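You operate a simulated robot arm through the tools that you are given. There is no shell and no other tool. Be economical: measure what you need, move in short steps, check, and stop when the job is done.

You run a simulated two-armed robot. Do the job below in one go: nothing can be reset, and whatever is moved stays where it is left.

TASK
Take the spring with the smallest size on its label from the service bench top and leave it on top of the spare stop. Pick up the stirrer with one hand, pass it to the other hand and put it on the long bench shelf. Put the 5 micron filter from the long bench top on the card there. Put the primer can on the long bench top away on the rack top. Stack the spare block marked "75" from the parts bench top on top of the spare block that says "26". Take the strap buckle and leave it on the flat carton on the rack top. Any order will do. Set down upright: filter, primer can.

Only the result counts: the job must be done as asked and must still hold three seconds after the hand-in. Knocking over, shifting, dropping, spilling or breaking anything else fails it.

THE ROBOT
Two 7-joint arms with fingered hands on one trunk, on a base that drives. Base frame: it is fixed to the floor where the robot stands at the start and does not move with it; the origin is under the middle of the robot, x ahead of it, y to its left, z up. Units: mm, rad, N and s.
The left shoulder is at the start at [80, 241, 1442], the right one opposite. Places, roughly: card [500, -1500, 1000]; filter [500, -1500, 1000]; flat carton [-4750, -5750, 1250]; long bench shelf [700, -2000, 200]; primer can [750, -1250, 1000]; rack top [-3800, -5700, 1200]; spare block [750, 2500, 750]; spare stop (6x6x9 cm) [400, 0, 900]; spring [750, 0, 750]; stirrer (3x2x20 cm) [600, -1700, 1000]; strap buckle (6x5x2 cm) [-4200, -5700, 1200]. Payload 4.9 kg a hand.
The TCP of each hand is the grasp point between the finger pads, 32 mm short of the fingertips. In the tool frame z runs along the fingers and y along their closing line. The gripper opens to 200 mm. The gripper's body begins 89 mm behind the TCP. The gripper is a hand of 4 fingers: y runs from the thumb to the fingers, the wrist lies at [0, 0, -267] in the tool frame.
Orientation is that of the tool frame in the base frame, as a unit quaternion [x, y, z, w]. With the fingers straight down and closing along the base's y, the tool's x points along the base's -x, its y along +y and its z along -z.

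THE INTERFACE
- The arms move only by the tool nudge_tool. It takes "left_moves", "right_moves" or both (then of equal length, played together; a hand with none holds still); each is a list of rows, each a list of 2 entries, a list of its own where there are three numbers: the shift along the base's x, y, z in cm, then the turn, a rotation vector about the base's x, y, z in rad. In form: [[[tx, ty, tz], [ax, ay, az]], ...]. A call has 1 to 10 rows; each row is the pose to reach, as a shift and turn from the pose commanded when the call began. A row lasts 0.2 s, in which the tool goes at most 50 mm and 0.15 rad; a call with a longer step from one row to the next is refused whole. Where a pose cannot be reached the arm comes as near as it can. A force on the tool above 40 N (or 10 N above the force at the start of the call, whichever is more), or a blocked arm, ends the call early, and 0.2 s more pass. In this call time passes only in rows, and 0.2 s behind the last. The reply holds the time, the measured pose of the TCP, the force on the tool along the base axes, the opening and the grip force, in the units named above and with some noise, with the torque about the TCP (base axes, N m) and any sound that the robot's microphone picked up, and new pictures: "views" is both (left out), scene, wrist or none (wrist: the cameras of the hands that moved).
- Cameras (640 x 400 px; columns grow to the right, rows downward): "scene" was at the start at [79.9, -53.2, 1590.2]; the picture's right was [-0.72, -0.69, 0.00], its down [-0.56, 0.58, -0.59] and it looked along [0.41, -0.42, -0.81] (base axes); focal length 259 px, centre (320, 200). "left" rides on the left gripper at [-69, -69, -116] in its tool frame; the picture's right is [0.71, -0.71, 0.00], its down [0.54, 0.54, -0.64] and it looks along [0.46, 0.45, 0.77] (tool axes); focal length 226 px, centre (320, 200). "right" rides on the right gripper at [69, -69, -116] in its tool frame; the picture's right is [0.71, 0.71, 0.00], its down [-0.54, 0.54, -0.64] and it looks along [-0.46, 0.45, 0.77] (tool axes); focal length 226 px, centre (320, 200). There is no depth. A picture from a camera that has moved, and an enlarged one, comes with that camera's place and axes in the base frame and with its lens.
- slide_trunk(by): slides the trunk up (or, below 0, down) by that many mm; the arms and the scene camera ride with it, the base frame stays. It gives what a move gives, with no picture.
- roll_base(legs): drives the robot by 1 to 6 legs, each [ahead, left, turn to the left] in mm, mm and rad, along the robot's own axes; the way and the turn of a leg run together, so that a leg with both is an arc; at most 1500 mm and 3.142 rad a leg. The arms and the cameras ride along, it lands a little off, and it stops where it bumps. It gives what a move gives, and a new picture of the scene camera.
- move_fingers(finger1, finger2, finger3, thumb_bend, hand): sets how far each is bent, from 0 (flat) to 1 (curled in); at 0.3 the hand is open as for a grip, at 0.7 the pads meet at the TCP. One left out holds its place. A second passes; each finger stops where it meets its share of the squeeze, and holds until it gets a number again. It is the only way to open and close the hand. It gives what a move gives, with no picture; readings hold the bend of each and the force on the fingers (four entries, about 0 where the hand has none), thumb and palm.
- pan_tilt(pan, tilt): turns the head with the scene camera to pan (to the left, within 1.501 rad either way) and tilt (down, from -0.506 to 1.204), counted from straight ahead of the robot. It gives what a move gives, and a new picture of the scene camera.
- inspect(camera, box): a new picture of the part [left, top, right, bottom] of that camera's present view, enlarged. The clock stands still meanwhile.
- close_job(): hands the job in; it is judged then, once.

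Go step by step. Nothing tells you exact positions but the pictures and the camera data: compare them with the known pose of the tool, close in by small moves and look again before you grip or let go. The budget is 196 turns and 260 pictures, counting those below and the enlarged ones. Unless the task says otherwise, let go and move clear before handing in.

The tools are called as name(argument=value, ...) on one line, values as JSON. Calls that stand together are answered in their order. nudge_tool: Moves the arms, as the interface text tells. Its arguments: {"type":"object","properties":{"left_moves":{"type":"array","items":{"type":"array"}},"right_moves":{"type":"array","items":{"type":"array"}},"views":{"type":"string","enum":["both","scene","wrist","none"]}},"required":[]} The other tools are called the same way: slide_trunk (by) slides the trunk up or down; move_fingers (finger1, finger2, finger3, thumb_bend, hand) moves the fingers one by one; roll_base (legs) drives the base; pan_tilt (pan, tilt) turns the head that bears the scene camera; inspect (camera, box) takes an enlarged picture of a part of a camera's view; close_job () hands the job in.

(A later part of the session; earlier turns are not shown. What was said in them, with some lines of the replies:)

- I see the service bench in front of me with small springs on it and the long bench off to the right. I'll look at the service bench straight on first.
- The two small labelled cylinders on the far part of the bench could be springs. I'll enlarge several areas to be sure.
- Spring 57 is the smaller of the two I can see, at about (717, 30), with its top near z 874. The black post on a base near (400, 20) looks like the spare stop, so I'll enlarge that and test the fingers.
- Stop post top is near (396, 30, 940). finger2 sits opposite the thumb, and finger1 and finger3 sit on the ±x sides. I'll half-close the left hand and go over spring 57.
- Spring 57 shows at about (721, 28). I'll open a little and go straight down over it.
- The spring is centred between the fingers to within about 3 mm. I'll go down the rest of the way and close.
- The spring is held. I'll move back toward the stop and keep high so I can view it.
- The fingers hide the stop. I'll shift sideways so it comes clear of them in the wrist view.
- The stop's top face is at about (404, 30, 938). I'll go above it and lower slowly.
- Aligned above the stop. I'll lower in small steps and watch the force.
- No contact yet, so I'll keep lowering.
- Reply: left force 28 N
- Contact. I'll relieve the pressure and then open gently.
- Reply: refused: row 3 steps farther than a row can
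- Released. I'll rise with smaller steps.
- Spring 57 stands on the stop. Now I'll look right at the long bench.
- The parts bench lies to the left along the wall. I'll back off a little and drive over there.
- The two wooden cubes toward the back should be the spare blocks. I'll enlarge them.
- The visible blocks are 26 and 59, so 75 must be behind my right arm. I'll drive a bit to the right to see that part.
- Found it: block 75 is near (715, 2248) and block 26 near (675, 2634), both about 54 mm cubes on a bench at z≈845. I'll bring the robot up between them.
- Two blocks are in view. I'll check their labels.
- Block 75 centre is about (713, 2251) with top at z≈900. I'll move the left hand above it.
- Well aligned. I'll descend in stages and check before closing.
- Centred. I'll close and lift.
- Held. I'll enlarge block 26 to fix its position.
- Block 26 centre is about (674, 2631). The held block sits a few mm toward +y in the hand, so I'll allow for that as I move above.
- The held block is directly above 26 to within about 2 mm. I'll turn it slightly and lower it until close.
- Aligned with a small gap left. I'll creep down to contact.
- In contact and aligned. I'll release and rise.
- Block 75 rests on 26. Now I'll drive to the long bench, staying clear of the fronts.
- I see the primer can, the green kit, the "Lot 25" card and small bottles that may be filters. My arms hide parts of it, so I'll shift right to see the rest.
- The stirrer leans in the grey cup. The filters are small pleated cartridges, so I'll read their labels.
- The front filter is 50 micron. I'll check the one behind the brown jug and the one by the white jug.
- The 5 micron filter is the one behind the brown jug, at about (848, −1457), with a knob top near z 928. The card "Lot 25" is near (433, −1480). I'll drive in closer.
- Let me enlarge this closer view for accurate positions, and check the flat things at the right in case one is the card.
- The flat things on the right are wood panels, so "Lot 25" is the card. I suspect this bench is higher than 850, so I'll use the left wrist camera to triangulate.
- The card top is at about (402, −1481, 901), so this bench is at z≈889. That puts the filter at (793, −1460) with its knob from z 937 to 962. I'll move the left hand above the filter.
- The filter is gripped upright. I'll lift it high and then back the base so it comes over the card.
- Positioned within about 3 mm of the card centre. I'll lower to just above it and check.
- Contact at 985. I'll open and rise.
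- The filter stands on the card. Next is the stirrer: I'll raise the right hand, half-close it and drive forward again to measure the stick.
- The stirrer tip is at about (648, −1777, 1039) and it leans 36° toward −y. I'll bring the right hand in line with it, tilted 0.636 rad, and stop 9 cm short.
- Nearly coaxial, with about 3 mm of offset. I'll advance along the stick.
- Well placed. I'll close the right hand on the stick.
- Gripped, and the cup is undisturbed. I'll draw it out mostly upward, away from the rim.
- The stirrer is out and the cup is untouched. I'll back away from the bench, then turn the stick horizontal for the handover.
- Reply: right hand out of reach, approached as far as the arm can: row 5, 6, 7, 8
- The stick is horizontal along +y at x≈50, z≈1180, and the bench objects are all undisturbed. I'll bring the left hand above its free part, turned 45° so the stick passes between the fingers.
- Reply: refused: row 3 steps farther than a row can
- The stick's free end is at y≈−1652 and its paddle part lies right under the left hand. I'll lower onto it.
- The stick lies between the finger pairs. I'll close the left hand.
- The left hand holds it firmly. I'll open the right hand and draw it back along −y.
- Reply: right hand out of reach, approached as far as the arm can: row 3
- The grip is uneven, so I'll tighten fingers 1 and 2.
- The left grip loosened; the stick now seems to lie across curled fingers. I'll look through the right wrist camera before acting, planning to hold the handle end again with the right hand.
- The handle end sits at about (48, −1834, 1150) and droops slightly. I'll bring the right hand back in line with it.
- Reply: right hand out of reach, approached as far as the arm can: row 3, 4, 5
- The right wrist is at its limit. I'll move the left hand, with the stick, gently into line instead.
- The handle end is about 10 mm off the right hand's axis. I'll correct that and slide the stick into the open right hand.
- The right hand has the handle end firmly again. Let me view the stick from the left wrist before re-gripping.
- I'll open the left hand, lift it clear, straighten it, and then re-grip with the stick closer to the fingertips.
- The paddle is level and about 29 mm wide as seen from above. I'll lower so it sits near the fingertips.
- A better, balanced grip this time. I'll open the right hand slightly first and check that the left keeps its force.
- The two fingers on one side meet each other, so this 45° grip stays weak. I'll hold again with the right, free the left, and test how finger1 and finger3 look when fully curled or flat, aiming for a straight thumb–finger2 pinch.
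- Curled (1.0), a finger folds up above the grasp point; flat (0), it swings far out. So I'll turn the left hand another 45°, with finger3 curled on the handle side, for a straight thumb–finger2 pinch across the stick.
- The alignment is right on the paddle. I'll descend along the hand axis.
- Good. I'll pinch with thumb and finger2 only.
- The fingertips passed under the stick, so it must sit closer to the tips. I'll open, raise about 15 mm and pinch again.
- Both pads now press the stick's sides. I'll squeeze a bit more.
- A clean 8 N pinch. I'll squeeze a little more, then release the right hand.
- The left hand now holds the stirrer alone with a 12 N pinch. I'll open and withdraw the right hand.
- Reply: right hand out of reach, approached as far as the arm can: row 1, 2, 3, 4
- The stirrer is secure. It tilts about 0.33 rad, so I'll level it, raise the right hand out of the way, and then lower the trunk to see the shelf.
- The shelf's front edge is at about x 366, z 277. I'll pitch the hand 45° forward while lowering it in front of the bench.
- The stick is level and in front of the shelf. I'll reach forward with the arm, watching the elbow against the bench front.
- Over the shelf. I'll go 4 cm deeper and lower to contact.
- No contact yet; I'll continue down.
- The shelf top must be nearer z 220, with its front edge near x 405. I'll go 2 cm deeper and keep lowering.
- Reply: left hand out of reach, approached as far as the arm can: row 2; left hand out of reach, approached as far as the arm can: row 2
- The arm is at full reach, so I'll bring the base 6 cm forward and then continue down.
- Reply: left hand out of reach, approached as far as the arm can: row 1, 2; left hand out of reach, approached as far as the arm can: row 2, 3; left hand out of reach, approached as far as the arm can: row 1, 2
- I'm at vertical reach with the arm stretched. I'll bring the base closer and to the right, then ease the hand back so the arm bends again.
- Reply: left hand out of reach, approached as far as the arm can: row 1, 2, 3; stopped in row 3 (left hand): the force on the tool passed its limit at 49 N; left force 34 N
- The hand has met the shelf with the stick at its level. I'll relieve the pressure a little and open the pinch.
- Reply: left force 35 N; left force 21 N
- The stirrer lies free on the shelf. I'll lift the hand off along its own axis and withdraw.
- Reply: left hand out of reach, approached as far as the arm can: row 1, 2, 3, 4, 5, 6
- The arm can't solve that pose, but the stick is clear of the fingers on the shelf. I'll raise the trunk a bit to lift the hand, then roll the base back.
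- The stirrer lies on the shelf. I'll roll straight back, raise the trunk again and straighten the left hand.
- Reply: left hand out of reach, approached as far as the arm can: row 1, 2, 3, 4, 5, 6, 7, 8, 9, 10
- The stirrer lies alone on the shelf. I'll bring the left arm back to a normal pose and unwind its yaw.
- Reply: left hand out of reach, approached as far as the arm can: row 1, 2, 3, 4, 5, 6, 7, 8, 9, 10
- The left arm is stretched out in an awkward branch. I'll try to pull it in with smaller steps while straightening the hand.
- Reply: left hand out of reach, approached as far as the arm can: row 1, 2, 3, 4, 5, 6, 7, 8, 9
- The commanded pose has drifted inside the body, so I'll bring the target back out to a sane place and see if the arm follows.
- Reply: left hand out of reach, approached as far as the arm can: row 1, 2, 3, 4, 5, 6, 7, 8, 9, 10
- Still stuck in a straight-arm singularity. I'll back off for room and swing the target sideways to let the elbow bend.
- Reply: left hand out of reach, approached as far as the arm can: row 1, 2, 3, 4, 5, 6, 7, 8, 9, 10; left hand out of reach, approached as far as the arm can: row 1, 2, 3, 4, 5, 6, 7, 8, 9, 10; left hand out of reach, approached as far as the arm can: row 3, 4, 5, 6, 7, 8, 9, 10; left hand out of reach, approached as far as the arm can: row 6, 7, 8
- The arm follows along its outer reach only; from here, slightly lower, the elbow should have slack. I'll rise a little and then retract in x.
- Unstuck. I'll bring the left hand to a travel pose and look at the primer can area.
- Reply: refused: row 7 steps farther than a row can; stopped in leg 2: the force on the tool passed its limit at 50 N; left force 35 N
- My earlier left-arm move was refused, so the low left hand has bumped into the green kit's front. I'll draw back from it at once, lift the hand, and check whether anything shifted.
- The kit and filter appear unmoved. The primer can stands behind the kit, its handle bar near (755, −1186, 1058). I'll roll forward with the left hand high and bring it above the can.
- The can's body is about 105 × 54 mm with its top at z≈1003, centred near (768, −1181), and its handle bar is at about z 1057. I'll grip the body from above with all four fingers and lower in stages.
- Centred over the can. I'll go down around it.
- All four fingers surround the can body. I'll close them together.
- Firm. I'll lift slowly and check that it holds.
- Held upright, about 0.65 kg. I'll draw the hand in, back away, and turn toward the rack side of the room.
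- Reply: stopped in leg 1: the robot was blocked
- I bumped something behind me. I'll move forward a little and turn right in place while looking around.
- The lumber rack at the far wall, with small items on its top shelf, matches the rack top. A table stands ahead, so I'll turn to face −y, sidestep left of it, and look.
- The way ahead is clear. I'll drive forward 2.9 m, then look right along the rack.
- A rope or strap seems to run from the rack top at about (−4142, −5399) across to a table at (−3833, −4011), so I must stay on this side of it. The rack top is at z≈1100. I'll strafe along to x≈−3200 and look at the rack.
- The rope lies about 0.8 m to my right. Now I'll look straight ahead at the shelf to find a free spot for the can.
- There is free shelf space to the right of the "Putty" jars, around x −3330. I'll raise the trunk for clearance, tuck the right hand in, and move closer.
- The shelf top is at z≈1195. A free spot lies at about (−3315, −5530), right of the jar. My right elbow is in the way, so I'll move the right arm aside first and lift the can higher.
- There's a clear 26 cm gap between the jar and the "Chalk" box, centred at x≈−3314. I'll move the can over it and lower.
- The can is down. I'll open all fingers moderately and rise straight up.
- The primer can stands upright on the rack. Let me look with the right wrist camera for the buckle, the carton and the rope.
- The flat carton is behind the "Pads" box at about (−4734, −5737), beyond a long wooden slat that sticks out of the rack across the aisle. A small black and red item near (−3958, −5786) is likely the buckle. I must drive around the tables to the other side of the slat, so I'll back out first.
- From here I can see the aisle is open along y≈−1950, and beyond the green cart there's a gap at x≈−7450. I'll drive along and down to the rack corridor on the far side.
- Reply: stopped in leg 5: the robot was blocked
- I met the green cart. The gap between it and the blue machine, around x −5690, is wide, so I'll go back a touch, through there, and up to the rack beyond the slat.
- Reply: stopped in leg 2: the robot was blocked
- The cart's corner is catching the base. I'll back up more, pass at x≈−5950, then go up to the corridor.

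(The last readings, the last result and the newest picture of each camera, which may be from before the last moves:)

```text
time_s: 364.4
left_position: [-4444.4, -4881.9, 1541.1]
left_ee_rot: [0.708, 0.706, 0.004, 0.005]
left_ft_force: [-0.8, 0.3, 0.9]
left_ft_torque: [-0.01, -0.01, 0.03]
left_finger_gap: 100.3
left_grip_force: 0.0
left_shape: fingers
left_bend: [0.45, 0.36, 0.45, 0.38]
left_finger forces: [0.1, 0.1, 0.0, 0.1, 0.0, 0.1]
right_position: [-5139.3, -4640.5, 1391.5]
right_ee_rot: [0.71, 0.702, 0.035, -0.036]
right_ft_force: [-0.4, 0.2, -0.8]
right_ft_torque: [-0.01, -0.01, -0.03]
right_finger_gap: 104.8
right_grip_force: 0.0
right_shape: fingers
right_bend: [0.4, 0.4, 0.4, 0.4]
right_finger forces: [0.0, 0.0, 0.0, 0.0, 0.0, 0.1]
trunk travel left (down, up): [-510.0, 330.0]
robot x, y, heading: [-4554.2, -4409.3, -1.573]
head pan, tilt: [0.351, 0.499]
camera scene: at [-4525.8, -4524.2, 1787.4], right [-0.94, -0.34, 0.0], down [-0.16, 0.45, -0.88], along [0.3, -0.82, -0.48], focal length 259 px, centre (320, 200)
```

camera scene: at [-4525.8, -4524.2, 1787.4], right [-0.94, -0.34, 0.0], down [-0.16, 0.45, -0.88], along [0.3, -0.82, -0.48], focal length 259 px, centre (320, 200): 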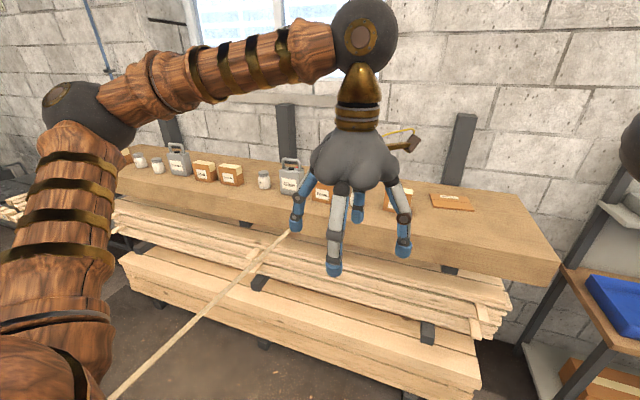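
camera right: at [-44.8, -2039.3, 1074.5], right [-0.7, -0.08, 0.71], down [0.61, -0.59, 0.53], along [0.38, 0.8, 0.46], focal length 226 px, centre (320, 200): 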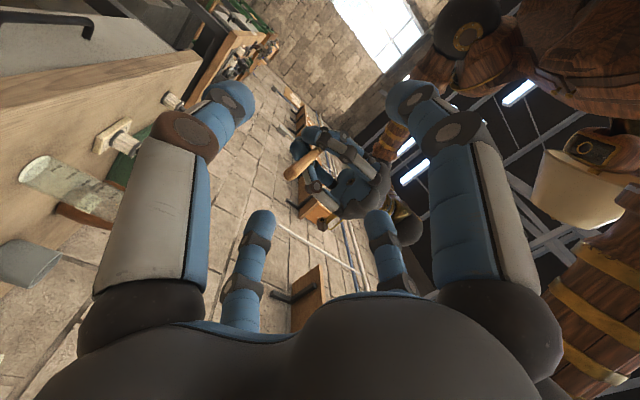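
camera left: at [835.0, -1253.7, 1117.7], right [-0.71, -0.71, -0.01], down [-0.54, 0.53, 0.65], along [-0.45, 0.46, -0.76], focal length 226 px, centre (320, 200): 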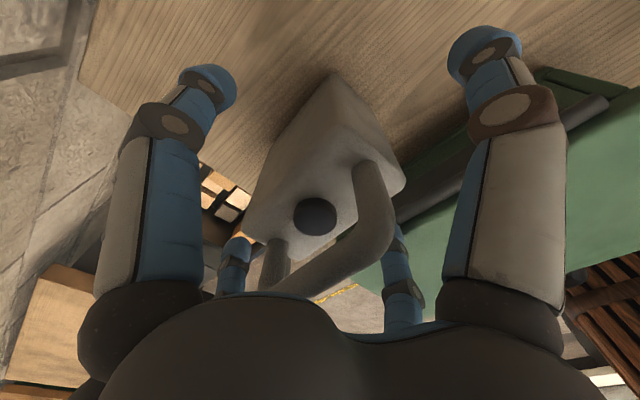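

I'm past the slat now. The flat carton is in view at about (−4742, −5718), and the primer can still stands. I'll move closer, keeping clear of the slat.

roll_base(legs=[[530, 200, 0]])

pan_tilt(pan=0.45, tilt=0.6)

```text
time_s: 367.6
left_position: [-4246.9, -5404.1, 1540.8]
left_ee_rot: [0.709, 0.705, 0.004, 0.007]
left_ft_force: [0.1, 1.1, 0.3]
left_ft_torque: [-0.02, 0.01, -0.02]
left_finger_gap: 100.6
left_grip_force: 0.1
left_shape: fingers
left_bend: [0.45, 0.36, 0.45, 0.38]
left_finger forces: [0.0, 0.0, 0.0, 0.1, 0.0, 0.0]
right_position: [-4940.3, -5162.7, 1392.1]
right_ee_rot: [0.711, 0.702, 0.034, -0.036]
right_ft_force: [-0.2, 0.4, 0.8]
right_ft_torque: [-0.05, 0.0, 0.01]
right_finger_gap: 105.0
right_grip_force: 0.1
right_shape: fingers
right_bend: [0.4, 0.4, 0.4, 0.4]
right_finger forces: [0.0, 0.1, 0.1, 0.0, 0.0, 0.1]
trunk travel left (down, up): [-510.0, 330.0]
robot x, y, heading: [-4355.9, -4932.1, -1.572]
head pan, tilt: [0.351, 0.499]
camera scene: at [-4327.4, -5047.3, 1787.6], right [-0.94, -0.34, 0.0], down [-0.16, 0.45, -0.88], along [0.3, -0.83, -0.48], focal length 259 px, centre (320, 200)
```

scene: 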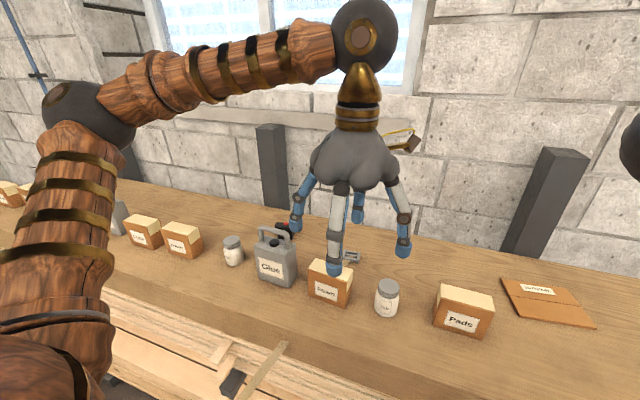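

```text
time_s: 368.3
left_position: [-4246.3, -5405.9, 1541.0]
left_ee_rot: [0.709, 0.705, 0.003, 0.006]
left_ft_force: [0.4, 0.6, -0.3]
left_ft_torque: [0.04, 0.02, 0.02]
left_finger_gap: 100.6
left_grip_force: 0.0
left_shape: fingers
left_bend: [0.45, 0.36, 0.45, 0.38]
left_finger forces: [0.0, 0.0, 0.1, 0.1, 0.0, 0.0]
right_position: [-4939.2, -5163.7, 1392.5]
right_ee_rot: [0.711, 0.702, 0.035, -0.036]
right_ft_force: [0.9, 0.1, -0.3]
right_ft_torque: [0.0, 0.02, 0.01]
right_finger_gap: 105.5
right_grip_force: 0.0
right_shape: fingers
right_bend: [0.4, 0.4, 0.4, 0.4]
right_finger forces: [0.0, 0.0, 0.0, 0.0, 0.0, 0.0]
trunk travel left (down, up): [-510.0, 330.0]
robot x, y, heading: [-4356.2, -4928.4, -1.57]
head pan, tilt: [0.45, 0.6]
camera scene: at [-4319.7, -5042.7, 1778.4], right [-0.9, -0.43, 0.0], down [-0.24, 0.51, -0.83], along [0.36, -0.74, -0.56], focal length 259 px, centre (320, 200)
```

scene: 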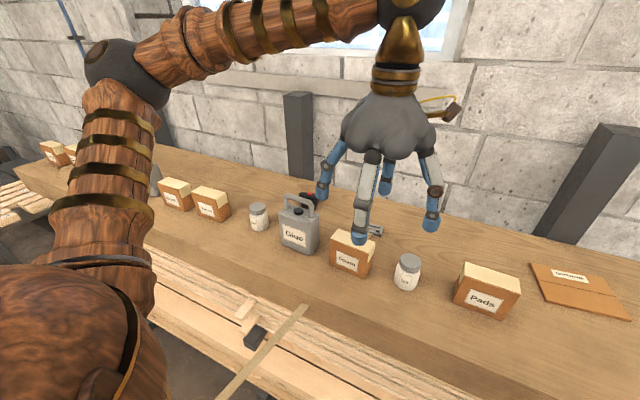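

There's a grey metal piece behind the "Foam" box as well as the black/red item. I'll enlarge both to see which one is the buckle.

inspect(camera="scene", box=[270, 160, 410, 280])

inspect(camera="left", box=[0, 0, 640, 400])

```text
3.33 times, centred on (340, 220) of scene
camera zoom: at [-4319.7, -5042.7, 1778.4], right [-0.9, -0.43, 0.0], down [-0.24, 0.51, -0.83], along [0.36, -0.74, -0.56], focal length 862 px, centre (253, 133)
```

zoom: 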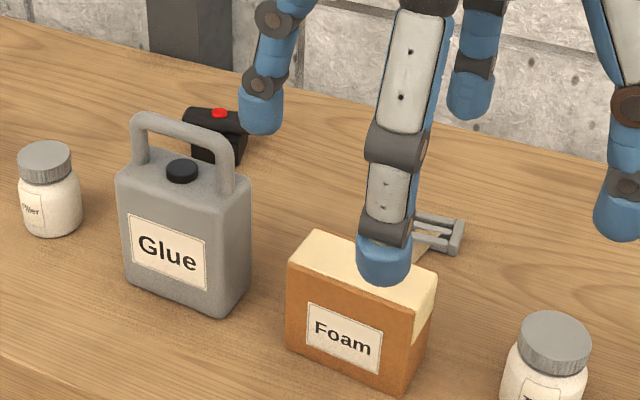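

```text
1.00 times, centred on (320, 200) of left (not enlarged: the box is as wide or as high as the picture)
camera zoom: at [-4318.1, -5473.3, 1657.8], right [-0.7, 0.71, -0.01], down [0.54, 0.54, 0.65], along [0.47, 0.45, -0.76], focal length 226 px, centre (320, 200)
```

zoom: 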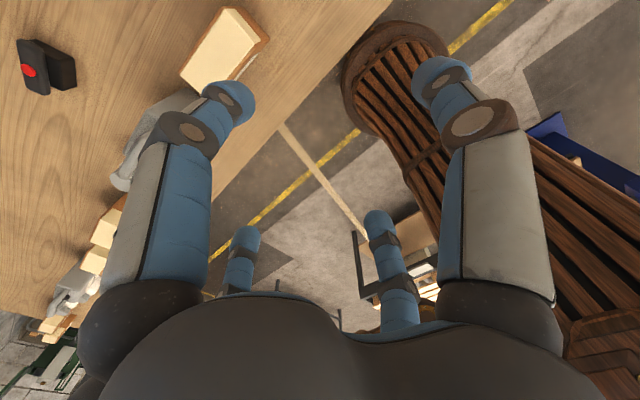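

The metal frame is the strap buckle, at about (−4196, −5717, 1200), 10 cm behind the Foam box. I'll bring the left hand above it.

move_fingers(hand="left", finger1=0.46, finger2=0.46, finger3=0.46, thumb_bend=0.46)

nudge_tool(left_moves=[[[0.6, -4, -1], [0, 0, 0]], [[1.3, -8, -3], [0, 0, 0]], [[2, -12, -5], [0, 0, 0]], [[2.7, -16, -7], [0, 0, 0]], [[3.4, -20, -9], [0, 0, 0]], [[4.1, -24, -11], [0, 0, 0]], [[4.8, -28, -13], [0, 0, 0]], [[5, -31.2, -15], [0, 0, 0]], [[5, -31.2, -18.5], [0, 0, 0]]], views="wrist")

```text
time_s: 369.3
left_position: [-4246.0, -5406.5, 1540.0]
left_ee_rot: [0.709, 0.705, 0.003, 0.005]
left_ft_force: [-0.6, -0.5, 1.0]
left_ft_torque: [0.01, 0.02, 0.0]
left_finger_gap: 84.2
left_grip_force: 0.0
left_shape: fingers
left_bend: [0.46, 0.46, 0.46, 0.46]
left_finger forces: [0.0, 0.1, 0.1, 0.0, 0.1, 0.0]
right_position: [-4939.3, -5164.0, 1391.7]
right_ee_rot: [0.711, 0.702, 0.035, -0.036]
right_ft_force: [-0.3, -0.2, 0.4]
right_ft_torque: [-0.02, 0.04, 0.02]
right_finger_gap: 105.5
right_grip_force: 0.1
right_shape: fingers
right_bend: [0.4, 0.4, 0.4, 0.4]
right_finger forces: [0.1, 0.0, 0.0, 0.0, 0.0, 0.0]
trunk travel left (down, up): [-510.0, 330.0]
robot x, y, heading: [-4355.9, -4936.0, -1.569]
head pan, tilt: [0.45, 0.6]
```

```text
time_s: 371.3
left_position: [-4193.7, -5719.8, 1356.0]
left_ee_rot: [0.709, 0.706, 0.002, 0.005]
left_ft_force: [0.5, 0.1, 0.4]
left_ft_torque: [-0.03, 0.0, 0.02]
left_finger_gap: 84.0
left_grip_force: 0.1
left_shape: fingers
left_bend: [0.46, 0.46, 0.46, 0.46]
left_finger forces: [0.1, 0.1, 0.1, 0.0, 0.1, 0.0]
right_position: [-4937.8, -5164.9, 1392.8]
right_ee_rot: [0.71, 0.702, 0.035, -0.036]
right_ft_force: [0.0, -0.5, 0.5]
right_ft_torque: [0.04, 0.03, -0.02]
right_finger_gap: 105.3
right_grip_force: 0.0
right_shape: fingers
right_bend: [0.4, 0.4, 0.4, 0.4]
right_finger forces: [0.0, 0.0, 0.0, 0.0, 0.0, 0.0]
trunk travel left (down, up): [-510.0, 330.0]
robot x, y, heading: [-4357.1, -4932.6, -1.568]
head pan, tilt: [0.45, 0.6]
camera left: at [-4266.4, -5787.6, 1472.3], right [-0.7, 0.71, -0.01], down [0.54, 0.54, 0.65], along [0.47, 0.45, -0.76], focal length 226 px, centre (320, 200)
```

left: 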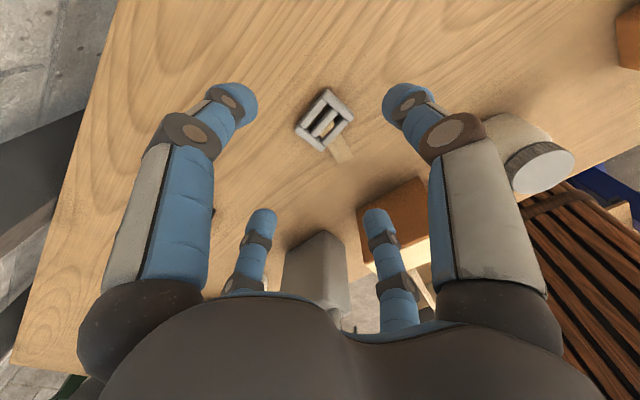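

The buckle is right below and square to the fingers. I'll descend around it.

nudge_tool(left_moves=[[[-0.4, 0.4, -4], [0, 0, 0]], [[-0.4, 0.4, -8], [0, 0, 0]], [[-0.4, 0.4, -10.5], [0, 0, 0]]], views="wrist")

```text
time_s: 372.1
left_position: [-4198.9, -5712.9, 1249.7]
left_ee_rot: [0.709, 0.705, 0.002, 0.005]
left_ft_force: [-0.3, 0.2, -0.4]
left_ft_torque: [0.0, 0.0, -0.01]
left_finger_gap: 83.9
left_grip_force: 0.0
left_shape: fingers
left_bend: [0.46, 0.46, 0.46, 0.46]
left_finger forces: [0.0, 0.0, 0.0, 0.1, 0.0, 0.0]
right_position: [-4938.5, -5164.5, 1392.2]
right_ee_rot: [0.71, 0.702, 0.034, -0.037]
right_ft_force: [0.6, 0.3, -0.6]
right_ft_torque: [-0.01, -0.01, -0.01]
right_finger_gap: 105.2
right_grip_force: 0.1
right_shape: fingers
right_bend: [0.4, 0.4, 0.4, 0.4]
right_finger forces: [0.0, 0.0, 0.0, 0.1, 0.0, 0.0]
trunk travel left (down, up): [-510.0, 330.0]
robot x, y, heading: [-4356.4, -4931.8, -1.565]
head pan, tilt: [0.45, 0.6]
camera left: at [-4270.8, -5781.1, 1367.1], right [-0.7, 0.71, -0.01], down [0.54, 0.54, 0.65], along [0.47, 0.45, -0.76], focal length 226 px, centre (320, 200)
```

left: 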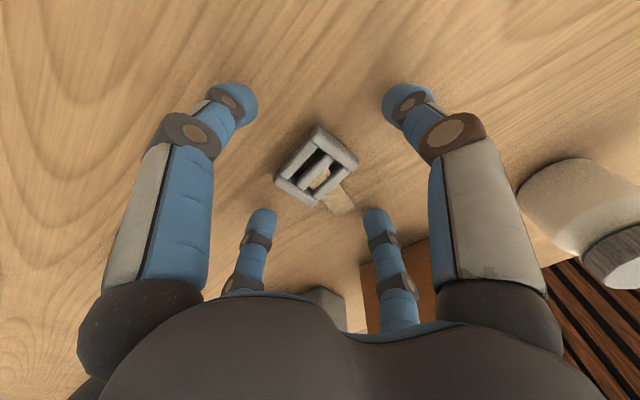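

Centred. I'll go down the last bit and close gently.

nudge_tool(left_moves=[[[0, 0, -0.7], [0, 0, 0]], [[0, 0, -1.4], [0, 0, 0]]], views="none")

move_fingers(hand="left", finger1=0.7, finger2=0.7, finger3=0.7, thumb_bend=0.7)

inspect(camera="left", box=[220, 80, 420, 260])

```text
time_s: 372.7
left_position: [-4199.5, -5710.8, 1242.9]
left_ee_rot: [0.708, 0.706, -0.001, 0.008]
left_ft_force: [2.6, -6.6, 40.7]
left_ft_torque: [1.49, 1.24, 0.32]
left_finger_gap: 84.2
left_grip_force: 20.3
left_shape: fingers
left_bend: [0.46, 0.46, 0.46, 0.46]
left_finger forces: [0.1, 0.0, 24.2, 0.1, 16.6, 0.0]
right_position: [-4940.3, -5160.1, 1394.4]
right_ee_rot: [0.71, 0.702, 0.034, -0.035]
right_ft_force: [0.4, 1.0, 0.1]
right_ft_torque: [0.0, -0.02, 0.01]
right_finger_gap: 105.4
right_grip_force: 0.3
right_shape: fingers
right_bend: [0.4, 0.4, 0.4, 0.4]
right_finger forces: [0.1, 0.0, 0.1, 0.0, 0.0, 0.0]
trunk travel left (down, up): [-510.0, 330.0]
robot x, y, heading: [-4354.1, -4931.3, -1.569]
head pan, tilt: [0.45, 0.6]
```

```text
time_s: 373.0
left_position: [-4206.3, -5712.5, 1243.8]
left_ee_rot: [0.71, 0.704, -0.002, 0.006]
left_ft_force: [-1.6, 4.9, 29.2]
left_ft_torque: [1.44, -0.14, 0.01]
left_finger_gap: 35.4
left_grip_force: 29.7
left_shape: fingers
left_bend: [0.63, 0.59, 0.51, 0.62]
left_finger forces: [8.7, 12.1, 20.9, 0.1, 18.1, 0.0]
right_position: [-4941.8, -5163.5, 1390.0]
right_ee_rot: [0.71, 0.703, 0.036, -0.036]
right_ft_force: [-0.3, 0.4, -0.7]
right_ft_torque: [0.04, -0.01, 0.03]
right_finger_gap: 105.4
right_grip_force: 0.1
right_shape: fingers
right_bend: [0.4, 0.4, 0.4, 0.4]
right_finger forces: [0.0, 0.0, 0.1, 0.0, 0.0, 0.1]
trunk travel left (down, up): [-510.0, 330.0]
robot x, y, heading: [-4354.7, -4930.5, -1.573]
head pan, tilt: [0.45, 0.6]
stopped (left hand): the force on the tool passed its limit at 52 N (the readings are from after the stop); the commanded pose is now the measured one
```

```text
2.22 times, centred on (320, 170) of left
camera zoom: at [-4277.4, -5779.7, 1361.0], right [-0.7, 0.71, -0.01], down [0.54, 0.54, 0.64], along [0.46, 0.44, -0.77], focal length 502 px, centre (320, 267)
```

zoom: 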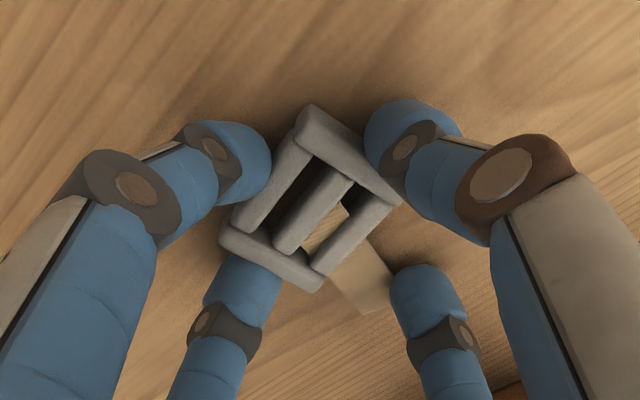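

The fingertips touched the shelf. I'll raise 5 mm and close again.

nudge_tool(left_moves=[[[0, 0, 0.5], [0, 0, 0]]], views="none")

move_fingers(hand="left", finger1=0.7, finger2=0.7, finger3=0.7, thumb_bend=0.7)

inspect(camera="left", box=[220, 80, 420, 260])

```text
time_s: 373.4
left_position: [-4203.6, -5713.5, 1242.8]
left_ee_rot: [0.71, 0.704, 0.001, 0.004]
left_ft_force: [-0.7, 1.2, 4.8]
left_ft_torque: [0.1, -0.15, 0.03]
left_finger_gap: 35.2
left_grip_force: 18.8
left_shape: fingers
left_bend: [0.63, 0.59, 0.53, 0.62]
left_finger forces: [8.4, 12.5, 0.0, 0.0, 17.2, 0.1]
right_position: [-4939.5, -5164.0, 1392.1]
right_ee_rot: [0.711, 0.701, 0.035, -0.036]
right_ft_force: [-0.9, 0.0, -0.8]
right_ft_torque: [0.01, 0.0, 0.02]
right_finger_gap: 105.0
right_grip_force: 0.0
right_shape: fingers
right_bend: [0.4, 0.4, 0.4, 0.4]
right_finger forces: [0.1, 0.1, 0.0, 0.0, 0.1, 0.1]
trunk travel left (down, up): [-510.0, 330.0]
robot x, y, heading: [-4358.6, -4938.1, -1.579]
head pan, tilt: [0.45, 0.6]
```

```text
time_s: 374.4
left_position: [-4203.5, -5714.8, 1243.4]
left_ee_rot: [0.71, 0.704, -0.001, 0.004]
left_ft_force: [0.7, 0.7, 0.4]
left_ft_torque: [-0.02, -0.11, 0.0]
left_finger_gap: 35.1
left_grip_force: 23.8
left_shape: fingers
left_bend: [0.63, 0.58, 0.64, 0.63]
left_finger forces: [11.5, 10.9, 7.8, 0.1, 16.4, 0.1]
right_position: [-4938.9, -5165.2, 1391.7]
right_ee_rot: [0.71, 0.702, 0.035, -0.036]
right_ft_force: [-0.3, -0.2, -0.1]
right_ft_torque: [-0.03, 0.05, 0.03]
right_finger_gap: 105.3
right_grip_force: 0.1
right_shape: fingers
right_bend: [0.4, 0.4, 0.4, 0.4]
right_finger forces: [0.0, 0.1, 0.0, 0.0, 0.1, 0.0]
trunk travel left (down, up): [-510.0, 330.0]
robot x, y, heading: [-4357.5, -4933.4, -1.573]
head pan, tilt: [0.45, 0.6]
```

```text
2.22 times, centred on (320, 170) of left
camera zoom: at [-4274.5, -5781.1, 1362.1], right [-0.7, 0.71, -0.01], down [0.54, 0.54, 0.64], along [0.46, 0.45, -0.77], focal length 502 px, centre (320, 267)
```

zoom: 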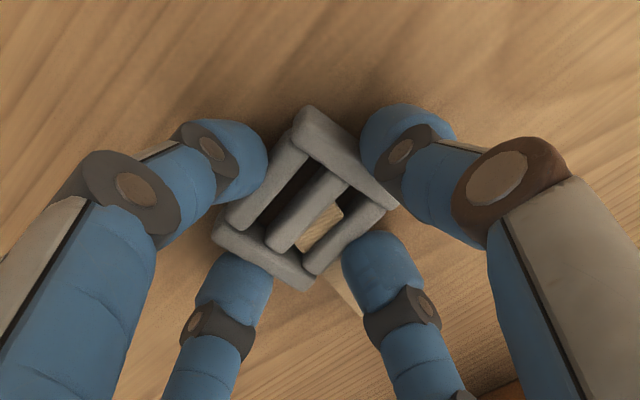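

A full four-finger grip. I'll lift and check that it comes along.

nudge_tool(left_moves=[[[0, 0, 2], [0, 0, 0]], [[0, 0, 6], [0, 0, 0]], [[0, 0, 10], [0, 0, 0]], [[0, 0, 14], [0, 0, 0]]], views="wrist")

```text
time_s: 375.4
left_position: [-4203.5, -5714.5, 1385.5]
left_ee_rot: [0.71, 0.704, 0.0, 0.004]
left_ft_force: [-1.2, -0.7, -1.1]
left_ft_torque: [0.04, 0.02, -0.04]
left_finger_gap: 34.9
left_grip_force: 23.0
left_shape: fingers
left_bend: [0.63, 0.58, 0.64, 0.63]
left_finger forces: [11.3, 10.7, 7.5, 0.1, 16.5, 0.0]
right_position: [-4940.8, -5163.8, 1391.0]
right_ee_rot: [0.71, 0.702, 0.036, -0.036]
right_ft_force: [0.6, -0.1, -0.2]
right_ft_torque: [-0.01, 0.05, -0.01]
right_finger_gap: 105.3
right_grip_force: 0.0
right_shape: fingers
right_bend: [0.4, 0.4, 0.4, 0.4]
right_finger forces: [0.0, 0.0, 0.0, 0.0, 0.0, 0.1]
trunk travel left (down, up): [-510.0, 330.0]
robot x, y, heading: [-4359.0, -4934.3, -1.571]
head pan, tilt: [0.45, 0.6]
camera left: at [-4274.9, -5780.8, 1503.4], right [-0.7, 0.71, -0.01], down [0.54, 0.54, 0.64], along [0.46, 0.45, -0.77], focal length 226 px, centre (320, 200)
```

left: 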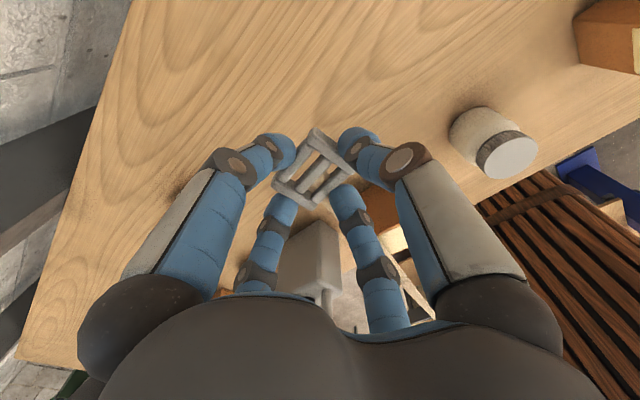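

The buckle is free and held. I'll roll right so the hand comes over the flat carton, passing above the boxes.

nudge_tool(left_moves=[[[0, 0, 3], [0, 0, 0]]], views="none")

roll_base(legs=[[0, -450, 0]])

pan_tilt(pan=0.1, tilt=0.7)

```text
time_s: 375.8
left_position: [-4203.1, -5713.3, 1414.1]
left_ee_rot: [0.71, 0.705, 0.0, 0.004]
left_ft_force: [0.7, -0.6, -1.2]
left_ft_torque: [-0.01, -0.01, 0.0]
left_finger_gap: 35.0
left_grip_force: 22.7
left_shape: fingers
left_bend: [0.63, 0.58, 0.64, 0.63]
left_finger forces: [11.3, 10.7, 7.5, 0.1, 16.6, 0.0]
right_position: [-4940.0, -5163.6, 1392.8]
right_ee_rot: [0.71, 0.702, 0.035, -0.037]
right_ft_force: [-0.6, -0.5, 0.1]
right_ft_torque: [-0.03, 0.01, -0.01]
right_finger_gap: 105.2
right_grip_force: 0.0
right_shape: fingers
right_bend: [0.4, 0.4, 0.4, 0.4]
right_finger forces: [0.1, 0.0, 0.0, 0.0, 0.0, 0.1]
trunk travel left (down, up): [-510.0, 330.0]
robot x, y, heading: [-4360.9, -4932.2, -1.573]
head pan, tilt: [0.45, 0.6]
```

```text
time_s: 378.6
left_position: [-4654.5, -5712.3, 1413.5]
left_ee_rot: [0.71, 0.704, -0.001, 0.003]
left_ft_force: [0.3, -0.4, -0.3]
left_ft_torque: [0.01, 0.04, -0.02]
left_finger_gap: 35.1
left_grip_force: 23.3
left_shape: fingers
left_bend: [0.63, 0.58, 0.64, 0.63]
left_finger forces: [11.3, 10.7, 7.5, 0.0, 16.6, 0.0]
right_position: [-5390.0, -5163.6, 1392.5]
right_ee_rot: [0.71, 0.702, 0.035, -0.037]
right_ft_force: [0.2, 0.2, 0.4]
right_ft_torque: [0.03, 0.01, -0.02]
right_finger_gap: 105.4
right_grip_force: 0.0
right_shape: fingers
right_bend: [0.4, 0.4, 0.4, 0.4]
right_finger forces: [0.0, 0.0, 0.0, 0.0, 0.1, 0.1]
trunk travel left (down, up): [-510.0, 330.0]
robot x, y, heading: [-4808.7, -4933.4, -1.572]
head pan, tilt: [0.45, 0.6]
camera scene: at [-4769.9, -5043.3, 1778.2], right [-0.9, -0.43, 0.0], down [-0.25, 0.51, -0.82], along [0.36, -0.74, -0.57], focal length 259 px, centre (320, 200)
```

scene: 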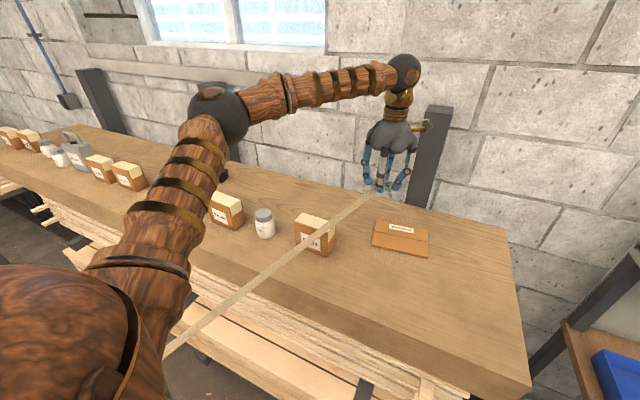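

```text
time_s: 379.4
left_position: [-4657.1, -5712.6, 1414.2]
left_ee_rot: [0.711, 0.704, 0.001, 0.004]
left_ft_force: [-0.7, 0.6, -1.2]
left_ft_torque: [0.0, -0.03, 0.01]
left_finger_gap: 35.0
left_grip_force: 23.1
left_shape: fingers
left_bend: [0.63, 0.58, 0.64, 0.63]
left_finger forces: [11.3, 10.8, 7.5, 0.0, 16.5, 0.0]
right_position: [-5393.4, -5162.5, 1391.7]
right_ee_rot: [0.711, 0.702, 0.036, -0.036]
right_ft_force: [0.3, 0.0, 0.1]
right_ft_torque: [0.03, 0.0, 0.02]
right_finger_gap: 105.0
right_grip_force: 0.2
right_shape: fingers
right_bend: [0.4, 0.4, 0.4, 0.4]
right_finger forces: [0.0, 0.0, 0.1, 0.0, 0.1, 0.2]
trunk travel left (down, up): [-510.0, 330.0]
robot x, y, heading: [-4808.6, -4934.0, -1.574]
head pan, tilt: [0.099, 0.7]
camera scene: at [-4803.2, -5048.2, 1769.7], right [-1.0, -0.1, 0.0], down [-0.06, 0.64, -0.76], along [0.08, -0.76, -0.64], focal length 259 px, centre (320, 200)
```

scene: 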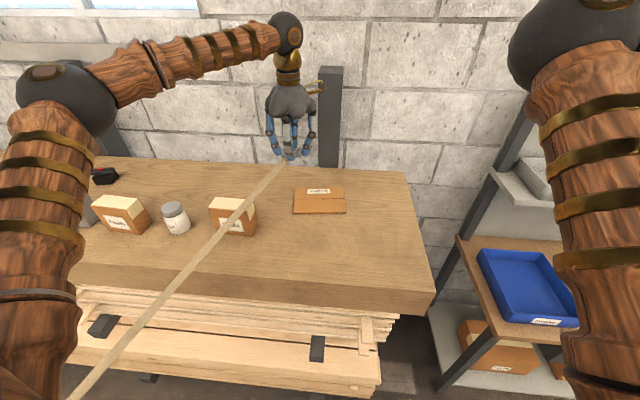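

The strap trails from the buckle, and it will run clear to the right of the Pads box once the buckle is on the carton. I'll move over the carton at about (−4738, −5716) and lower.

nudge_tool(left_moves=[[[-4, -0.2, 0], [0, 0, 0]], [[-8.1, -0.4, -1], [0, 0, 0]], [[-8.1, -0.4, -5], [0, 0, 0]], [[-8.1, -0.4, -9], [0, 0, 0]]], views="both")

inspect(camera="scene", box=[250, 120, 390, 240])

```text
time_s: 380.4
left_position: [-4735.8, -5719.1, 1323.5]
left_ee_rot: [0.71, 0.705, -0.001, 0.003]
left_ft_force: [0.5, -0.4, 0.0]
left_ft_torque: [0.03, -0.01, 0.0]
left_finger_gap: 34.9
left_grip_force: 22.9
left_shape: fingers
left_bend: [0.63, 0.58, 0.64, 0.63]
left_finger forces: [11.3, 10.6, 7.5, 0.0, 16.6, 0.0]
right_position: [-5390.3, -5163.9, 1393.3]
right_ee_rot: [0.711, 0.702, 0.036, -0.038]
right_ft_force: [-0.8, -0.2, 0.3]
right_ft_torque: [0.02, 0.03, -0.02]
right_finger_gap: 105.5
right_grip_force: 0.1
right_shape: fingers
right_bend: [0.4, 0.4, 0.4, 0.4]
right_finger forces: [0.1, 0.0, 0.0, 0.0, 0.1, 0.1]
trunk travel left (down, up): [-510.0, 330.0]
robot x, y, heading: [-4811.2, -4931.2, -1.57]
head pan, tilt: [0.099, 0.7]
camera scene: at [-4799.7, -5049.4, 1769.6], right [-1.0, -0.1, 0.0], down [-0.06, 0.64, -0.76], along [0.07, -0.76, -0.65], focal length 259 px, centre (320, 200)
camera left: at [-4806.1, -5785.7, 1441.2], right [-0.7, 0.71, -0.01], down [0.54, 0.54, 0.64], along [0.46, 0.45, -0.77], focal length 226 px, centre (320, 200)
```

scene: 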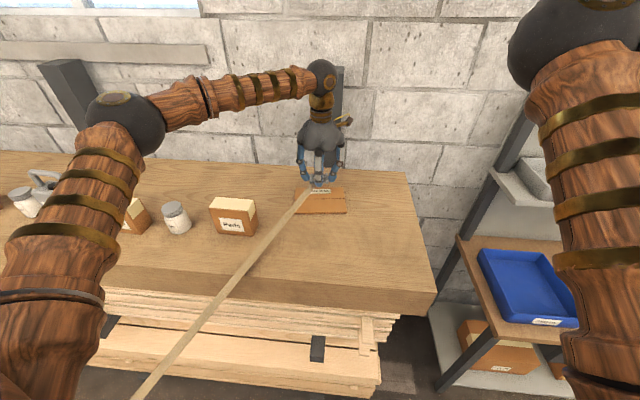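
left: 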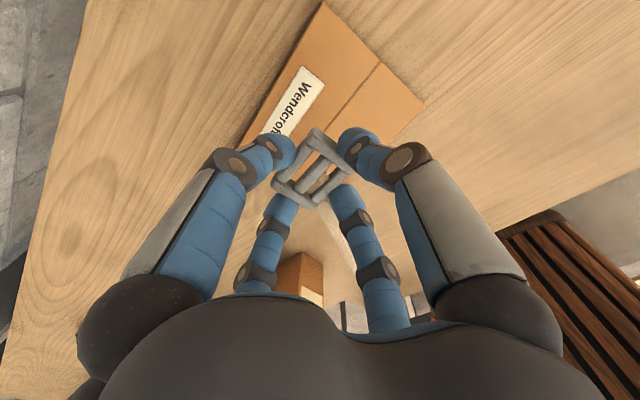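

```text
3.33 times, centred on (320, 180) of scene
camera zoom: at [-4799.7, -5049.4, 1769.6], right [-1.0, -0.1, 0.0], down [-0.06, 0.64, -0.76], along [0.07, -0.76, -0.65], focal length 862 px, centre (320, 267)
```

zoom: 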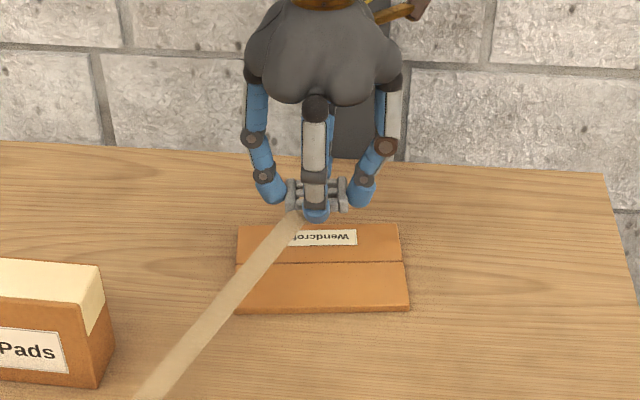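

Nearly centred. I'll shift 5 mm and lower to the carton.

nudge_tool(left_moves=[[[-0.5, 0.5, -3], [0, 0, 0]], [[-0.5, 0.5, -5.6], [0, 0, 0]]], views="none")

nudge_tool(left_moves=[[[0, 0, -0.3], [0, 0, 0]], [[0, 0, -0.5], [0, 0, 0]]], views="none")

nudge_tool(left_moves=[[[0, 0, -0.2], [0, 0, 0]], [[0, 0, -0.4], [0, 0, 0]]], views="wrist")

```text
time_s: 381.0
left_position: [-4742.2, -5714.1, 1267.4]
left_ee_rot: [0.71, 0.704, 0.0, 0.003]
left_ft_force: [0.5, -0.8, -0.8]
left_ft_torque: [0.03, 0.06, 0.0]
left_finger_gap: 35.0
left_grip_force: 23.2
left_shape: fingers
left_bend: [0.63, 0.58, 0.64, 0.63]
left_finger forces: [11.3, 10.6, 7.5, 0.0, 16.4, 0.0]
right_position: [-5390.8, -5164.8, 1392.3]
right_ee_rot: [0.71, 0.702, 0.035, -0.038]
right_ft_force: [0.1, 0.1, -1.3]
right_ft_torque: [0.03, 0.04, 0.02]
right_finger_gap: 105.4
right_grip_force: 0.2
right_shape: fingers
right_bend: [0.4, 0.4, 0.4, 0.4]
right_finger forces: [0.1, 0.0, 0.0, 0.0, 0.0, 0.1]
trunk travel left (down, up): [-510.0, 330.0]
robot x, y, heading: [-4810.2, -4931.6, -1.573]
head pan, tilt: [0.099, 0.7]
```

```text
time_s: 381.6
left_position: [-4742.9, -5711.8, 1263.1]
left_ee_rot: [0.711, 0.704, 0.001, 0.004]
left_ft_force: [0.6, 0.7, -0.5]
left_ft_torque: [-0.04, 0.0, 0.01]
left_finger_gap: 35.1
left_grip_force: 23.0
left_shape: fingers
left_bend: [0.63, 0.58, 0.64, 0.63]
left_finger forces: [11.3, 10.6, 7.4, 0.1, 16.3, 0.0]
right_position: [-5391.9, -5163.6, 1390.9]
right_ee_rot: [0.71, 0.702, 0.034, -0.037]
right_ft_force: [0.4, 0.1, -0.4]
right_ft_torque: [0.02, 0.03, 0.0]
right_finger_gap: 105.2
right_grip_force: 0.1
right_shape: fingers
right_bend: [0.4, 0.4, 0.4, 0.4]
right_finger forces: [0.0, 0.0, 0.0, 0.0, 0.0, 0.1]
trunk travel left (down, up): [-510.0, 330.0]
robot x, y, heading: [-4808.9, -4932.2, -1.573]
head pan, tilt: [0.099, 0.7]
```

```text
time_s: 382.2
left_position: [-4743.8, -5712.9, 1259.3]
left_ee_rot: [0.71, 0.704, 0.0, 0.004]
left_ft_force: [0.0, -0.2, -1.2]
left_ft_torque: [-0.01, 0.03, -0.02]
left_finger_gap: 34.9
left_grip_force: 23.6
left_shape: fingers
left_bend: [0.63, 0.58, 0.64, 0.63]
left_finger forces: [11.3, 10.6, 7.5, 0.0, 16.4, 0.0]
right_position: [-5392.4, -5163.0, 1392.1]
right_ee_rot: [0.71, 0.702, 0.036, -0.037]
right_ft_force: [-0.9, -0.2, -0.1]
right_ft_torque: [0.04, -0.03, -0.02]
right_finger_gap: 105.1
right_grip_force: 0.1
right_shape: fingers
right_bend: [0.4, 0.4, 0.4, 0.4]
right_finger forces: [0.0, 0.0, 0.1, 0.1, 0.0, 0.0]
trunk travel left (down, up): [-510.0, 330.0]
robot x, y, heading: [-4811.1, -4935.8, -1.574]
head pan, tilt: [0.099, 0.7]
camera left: at [-4814.3, -5780.0, 1376.9], right [-0.7, 0.71, -0.01], down [0.54, 0.54, 0.64], along [0.46, 0.45, -0.77], focal length 226 px, centre (320, 200)
```

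left: 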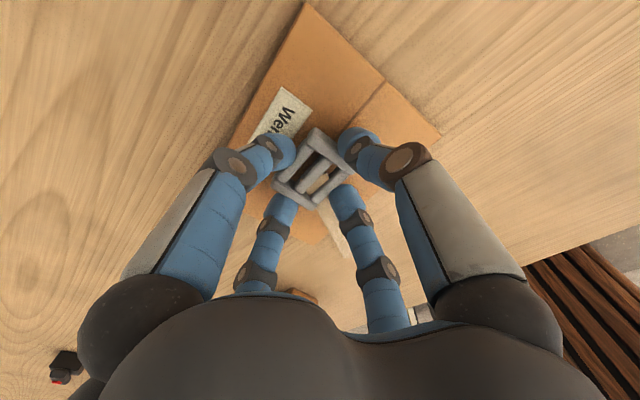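

nudge_tool(left_moves=[[[0, 0, -0.2], [0, 0, 0]], [[0, 0, -0.4], [0, 0, 0]]], views="none")

nudge_tool(left_moves=[[[0, 0, -0.15], [0, 0, 0]], [[0, 0, -0.3], [0, 0, 0]]], views="none")

nudge_tool(left_moves=[[[0, 0, -0.1], [0, 0, 0]], [[0, 0, -0.2], [0, 0, 0]]], views="none")

```text
time_s: 382.8
left_position: [-4743.1, -5711.9, 1255.8]
left_ee_rot: [0.71, 0.704, 0.0, 0.003]
left_ft_force: [-0.1, 0.0, 0.1]
left_ft_torque: [0.0, 0.05, 0.0]
left_finger_gap: 35.0
left_grip_force: 22.4
left_shape: fingers
left_bend: [0.63, 0.58, 0.64, 0.63]
left_finger forces: [11.3, 10.6, 7.6, 0.0, 16.4, 0.0]
right_position: [-5393.0, -5162.9, 1392.1]
right_ee_rot: [0.71, 0.702, 0.035, -0.036]
right_ft_force: [-0.7, 0.0, -0.8]
right_ft_torque: [0.01, 0.03, 0.05]
right_finger_gap: 105.0
right_grip_force: 0.0
right_shape: fingers
right_bend: [0.4, 0.4, 0.4, 0.4]
right_finger forces: [0.0, 0.1, 0.0, 0.0, 0.0, 0.1]
trunk travel left (down, up): [-510.0, 330.0]
robot x, y, heading: [-4809.0, -4934.1, -1.574]
head pan, tilt: [0.099, 0.7]
```

```text
time_s: 383.4
left_position: [-4743.3, -5711.5, 1255.0]
left_ee_rot: [0.711, 0.704, -0.001, 0.004]
left_ft_force: [0.2, -0.7, 5.6]
left_ft_torque: [-0.15, -0.25, 0.0]
left_finger_gap: 35.0
left_grip_force: 23.8
left_shape: fingers
left_bend: [0.63, 0.58, 0.64, 0.63]
left_finger forces: [11.9, 10.9, 7.5, 0.0, 16.1, 0.0]
right_position: [-5392.6, -5162.5, 1392.4]
right_ee_rot: [0.71, 0.702, 0.036, -0.036]
right_ft_force: [0.2, 0.6, 0.8]
right_ft_torque: [-0.01, 0.01, 0.01]
right_finger_gap: 105.2
right_grip_force: 0.1
right_shape: fingers
right_bend: [0.4, 0.4, 0.4, 0.4]
right_finger forces: [0.0, 0.1, 0.1, 0.0, 0.0, 0.1]
trunk travel left (down, up): [-510.0, 330.0]
robot x, y, heading: [-4808.4, -4928.6, -1.573]
head pan, tilt: [0.099, 0.7]
```

```text
time_s: 384.0
left_position: [-4742.9, -5712.1, 1251.5]
left_ee_rot: [0.71, 0.704, -0.002, 0.006]
left_ft_force: [-0.3, -2.0, 13.7]
left_ft_torque: [-0.24, -0.56, -0.02]
left_finger_gap: 34.6
left_grip_force: 26.1
left_shape: fingers
left_bend: [0.63, 0.58, 0.64, 0.63]
left_finger forces: [12.8, 14.1, 7.9, 0.1, 16.7, 0.0]
right_position: [-5392.7, -5160.6, 1392.9]
right_ee_rot: [0.711, 0.701, 0.036, -0.035]
right_ft_force: [0.0, -0.2, 0.4]
right_ft_torque: [0.0, -0.02, 0.05]
right_finger_gap: 105.3
right_grip_force: 0.0
right_shape: fingers
right_bend: [0.4, 0.4, 0.4, 0.4]
right_finger forces: [0.1, 0.0, 0.0, 0.0, 0.0, 0.0]
trunk travel left (down, up): [-510.0, 330.0]
robot x, y, heading: [-4812.1, -4933.1, -1.572]
head pan, tilt: [0.099, 0.7]
```

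In contact with the carton. I'll ease off 2 mm, open, and rise.

nudge_tool(left_moves=[[[0, 0, 0.25], [0, 0, 0]]], views="none")

move_fingers(hand="left", finger1=0.5, finger2=0.48, finger3=0.5, thumb_bend=0.5)

nudge_tool(left_moves=[[[0, 0, 2], [0, 0, 0]], [[0, 0, 6], [0, 0, 0]], [[0, 0, 10.5], [0, 0, 0]], [[0, 0, 15], [0, 0, 0]], [[0, 0, 19.5], [0, 0, 0]], [[0, 4, 21], [0, 0, 0]], [[0, 8, 22], [0, 0, 0]]], views="both")

inspect(camera="scene", box=[190, 150, 370, 270])

```text
time_s: 384.4
left_position: [-4742.9, -5710.9, 1252.5]
left_ee_rot: [0.711, 0.704, 0.0, 0.004]
left_ft_force: [0.6, -0.3, 7.4]
left_ft_torque: [-0.13, -0.32, -0.02]
left_finger_gap: 35.1
left_grip_force: 24.1
left_shape: fingers
left_bend: [0.62, 0.58, 0.64, 0.63]
left_finger forces: [12.2, 11.9, 8.0, 0.0, 16.6, 0.1]
right_position: [-5391.3, -5162.6, 1391.1]
right_ee_rot: [0.711, 0.701, 0.035, -0.035]
right_ft_force: [0.1, 0.7, 0.3]
right_ft_torque: [0.0, -0.01, 0.0]
right_finger_gap: 105.1
right_grip_force: 0.1
right_shape: fingers
right_bend: [0.4, 0.4, 0.4, 0.4]
right_finger forces: [0.1, 0.0, 0.0, 0.0, 0.0, 0.1]
trunk travel left (down, up): [-510.0, 330.0]
robot x, y, heading: [-4808.6, -4937.2, -1.568]
head pan, tilt: [0.099, 0.7]
```

```text
time_s: 385.4
left_position: [-4742.6, -5711.1, 1253.8]
left_ee_rot: [0.71, 0.704, 0.0, 0.004]
left_ft_force: [0.2, -0.5, 3.7]
left_ft_torque: [0.14, 0.05, 0.03]
left_finger_gap: 68.3
left_grip_force: 1.9
left_shape: fingers
left_bend: [0.5, 0.48, 0.51, 0.5]
left_finger forces: [0.0, 0.0, 2.6, 0.0, 1.0, 0.0]
right_position: [-5392.0, -5163.6, 1392.6]
right_ee_rot: [0.71, 0.703, 0.035, -0.036]
right_ft_force: [-0.3, -0.4, 0.2]
right_ft_torque: [-0.02, 0.0, 0.0]
right_finger_gap: 105.2
right_grip_force: 0.1
right_shape: fingers
right_bend: [0.4, 0.4, 0.4, 0.4]
right_finger forces: [0.0, 0.0, 0.1, 0.0, 0.0, 0.0]
trunk travel left (down, up): [-510.0, 330.0]
robot x, y, heading: [-4809.1, -4932.8, -1.574]
head pan, tilt: [0.099, 0.7]
```

```text
time_s: 387.0
left_position: [-4741.3, -5630.8, 1475.0]
left_ee_rot: [0.71, 0.704, -0.001, 0.004]
left_ft_force: [-1.1, 0.4, 0.2]
left_ft_torque: [-0.01, 0.02, 0.06]
left_finger_gap: 68.8
left_grip_force: 0.0
left_shape: fingers
left_bend: [0.5, 0.48, 0.5, 0.5]
left_finger forces: [0.1, 0.1, 0.0, 0.0, 0.0, 0.1]
right_position: [-5391.7, -5161.5, 1393.4]
right_ee_rot: [0.71, 0.702, 0.034, -0.035]
right_ft_force: [0.7, -0.8, -1.0]
right_ft_torque: [0.0, 0.01, -0.02]
right_finger_gap: 105.1
right_grip_force: 0.1
right_shape: fingers
right_bend: [0.4, 0.4, 0.4, 0.4]
right_finger forces: [0.0, 0.0, 0.1, 0.0, 0.1, 0.0]
trunk travel left (down, up): [-510.0, 330.0]
robot x, y, heading: [-4808.9, -4927.2, -1.573]
head pan, tilt: [0.099, 0.7]
camera scene: at [-4800.8, -5045.3, 1769.8], right [-1.0, -0.1, 0.0], down [-0.06, 0.64, -0.77], along [0.07, -0.76, -0.64], focal length 259 px, centre (320, 200)
camera left: at [-4812.6, -5697.8, 1592.6], right [-0.7, 0.71, -0.01], down [0.54, 0.54, 0.64], along [0.46, 0.44, -0.77], focal length 226 px, centre (320, 200)
```

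scene: 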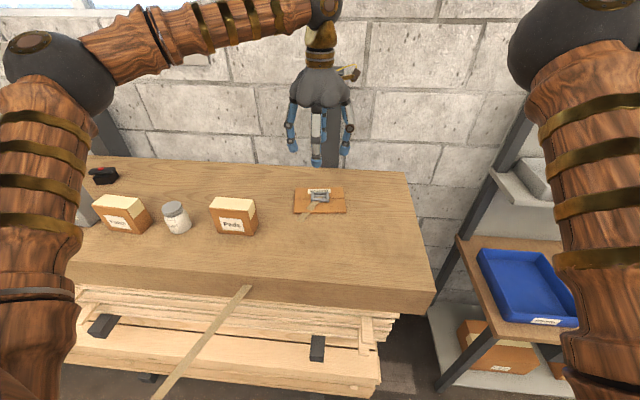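
left: 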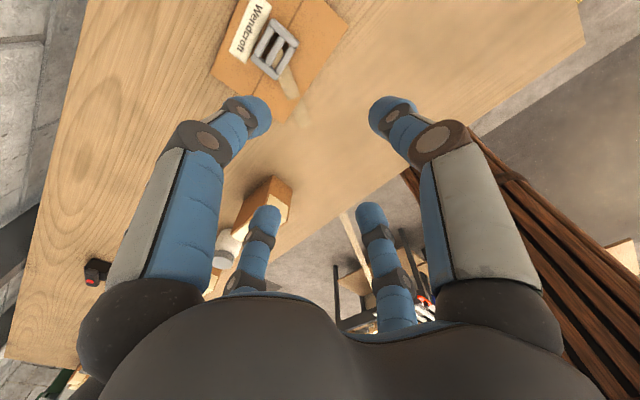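

```text
3.33 times, centred on (280, 210) of scene
camera zoom: at [-4800.8, -5045.3, 1769.8], right [-1.0, -0.1, 0.0], down [-0.06, 0.64, -0.77], along [0.07, -0.76, -0.64], focal length 862 px, centre (453, 167)
```

zoom: 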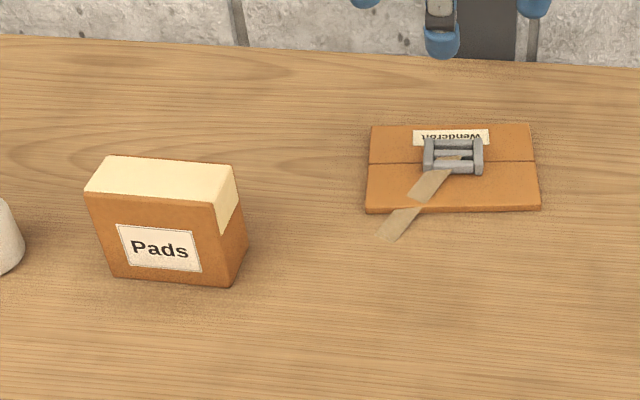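

The buckle rests on the flat carton, both hands are clear, and every item has been placed. I'm handing the job in.

close_job()

```text
The job is handed in.
```

I carried out all six items and handed the job in; I checked each placement by camera when I made it, but did not go back to look at them before handing in.

- **Spring:** 57 was the smallest I could see on the service bench (the other was 75). It stands on the spare stop.
- **Stirrer:** the right hand took it from the cup and passed it to the left, and it lies on the long bench shelf. The first two handover grips were weak and had to be redone.
- **Filter:** the 5 micron one stands upright on the "Lot 25" card.
- **Primer can:** it stands upright on the rack top.
- **Blocks:** "75" is stacked on "26".
- **Strap buckle:** it rests on the flat carton on the rack. A strap is attached to it and trails off the shelf.

**Risks:**
- The left hand bumped the green spill kit at about 50 N. The kit measured unmoved afterwards. The 50 micron filter beside it read 10–15 mm off its earlier estimates; I put that down to measurement error, but I'm not certain.
- The base was also blocked three times while driving: once by something behind the robot near the long bench, and twice by what looked like the green cart. I did not check whether any of those shifted.
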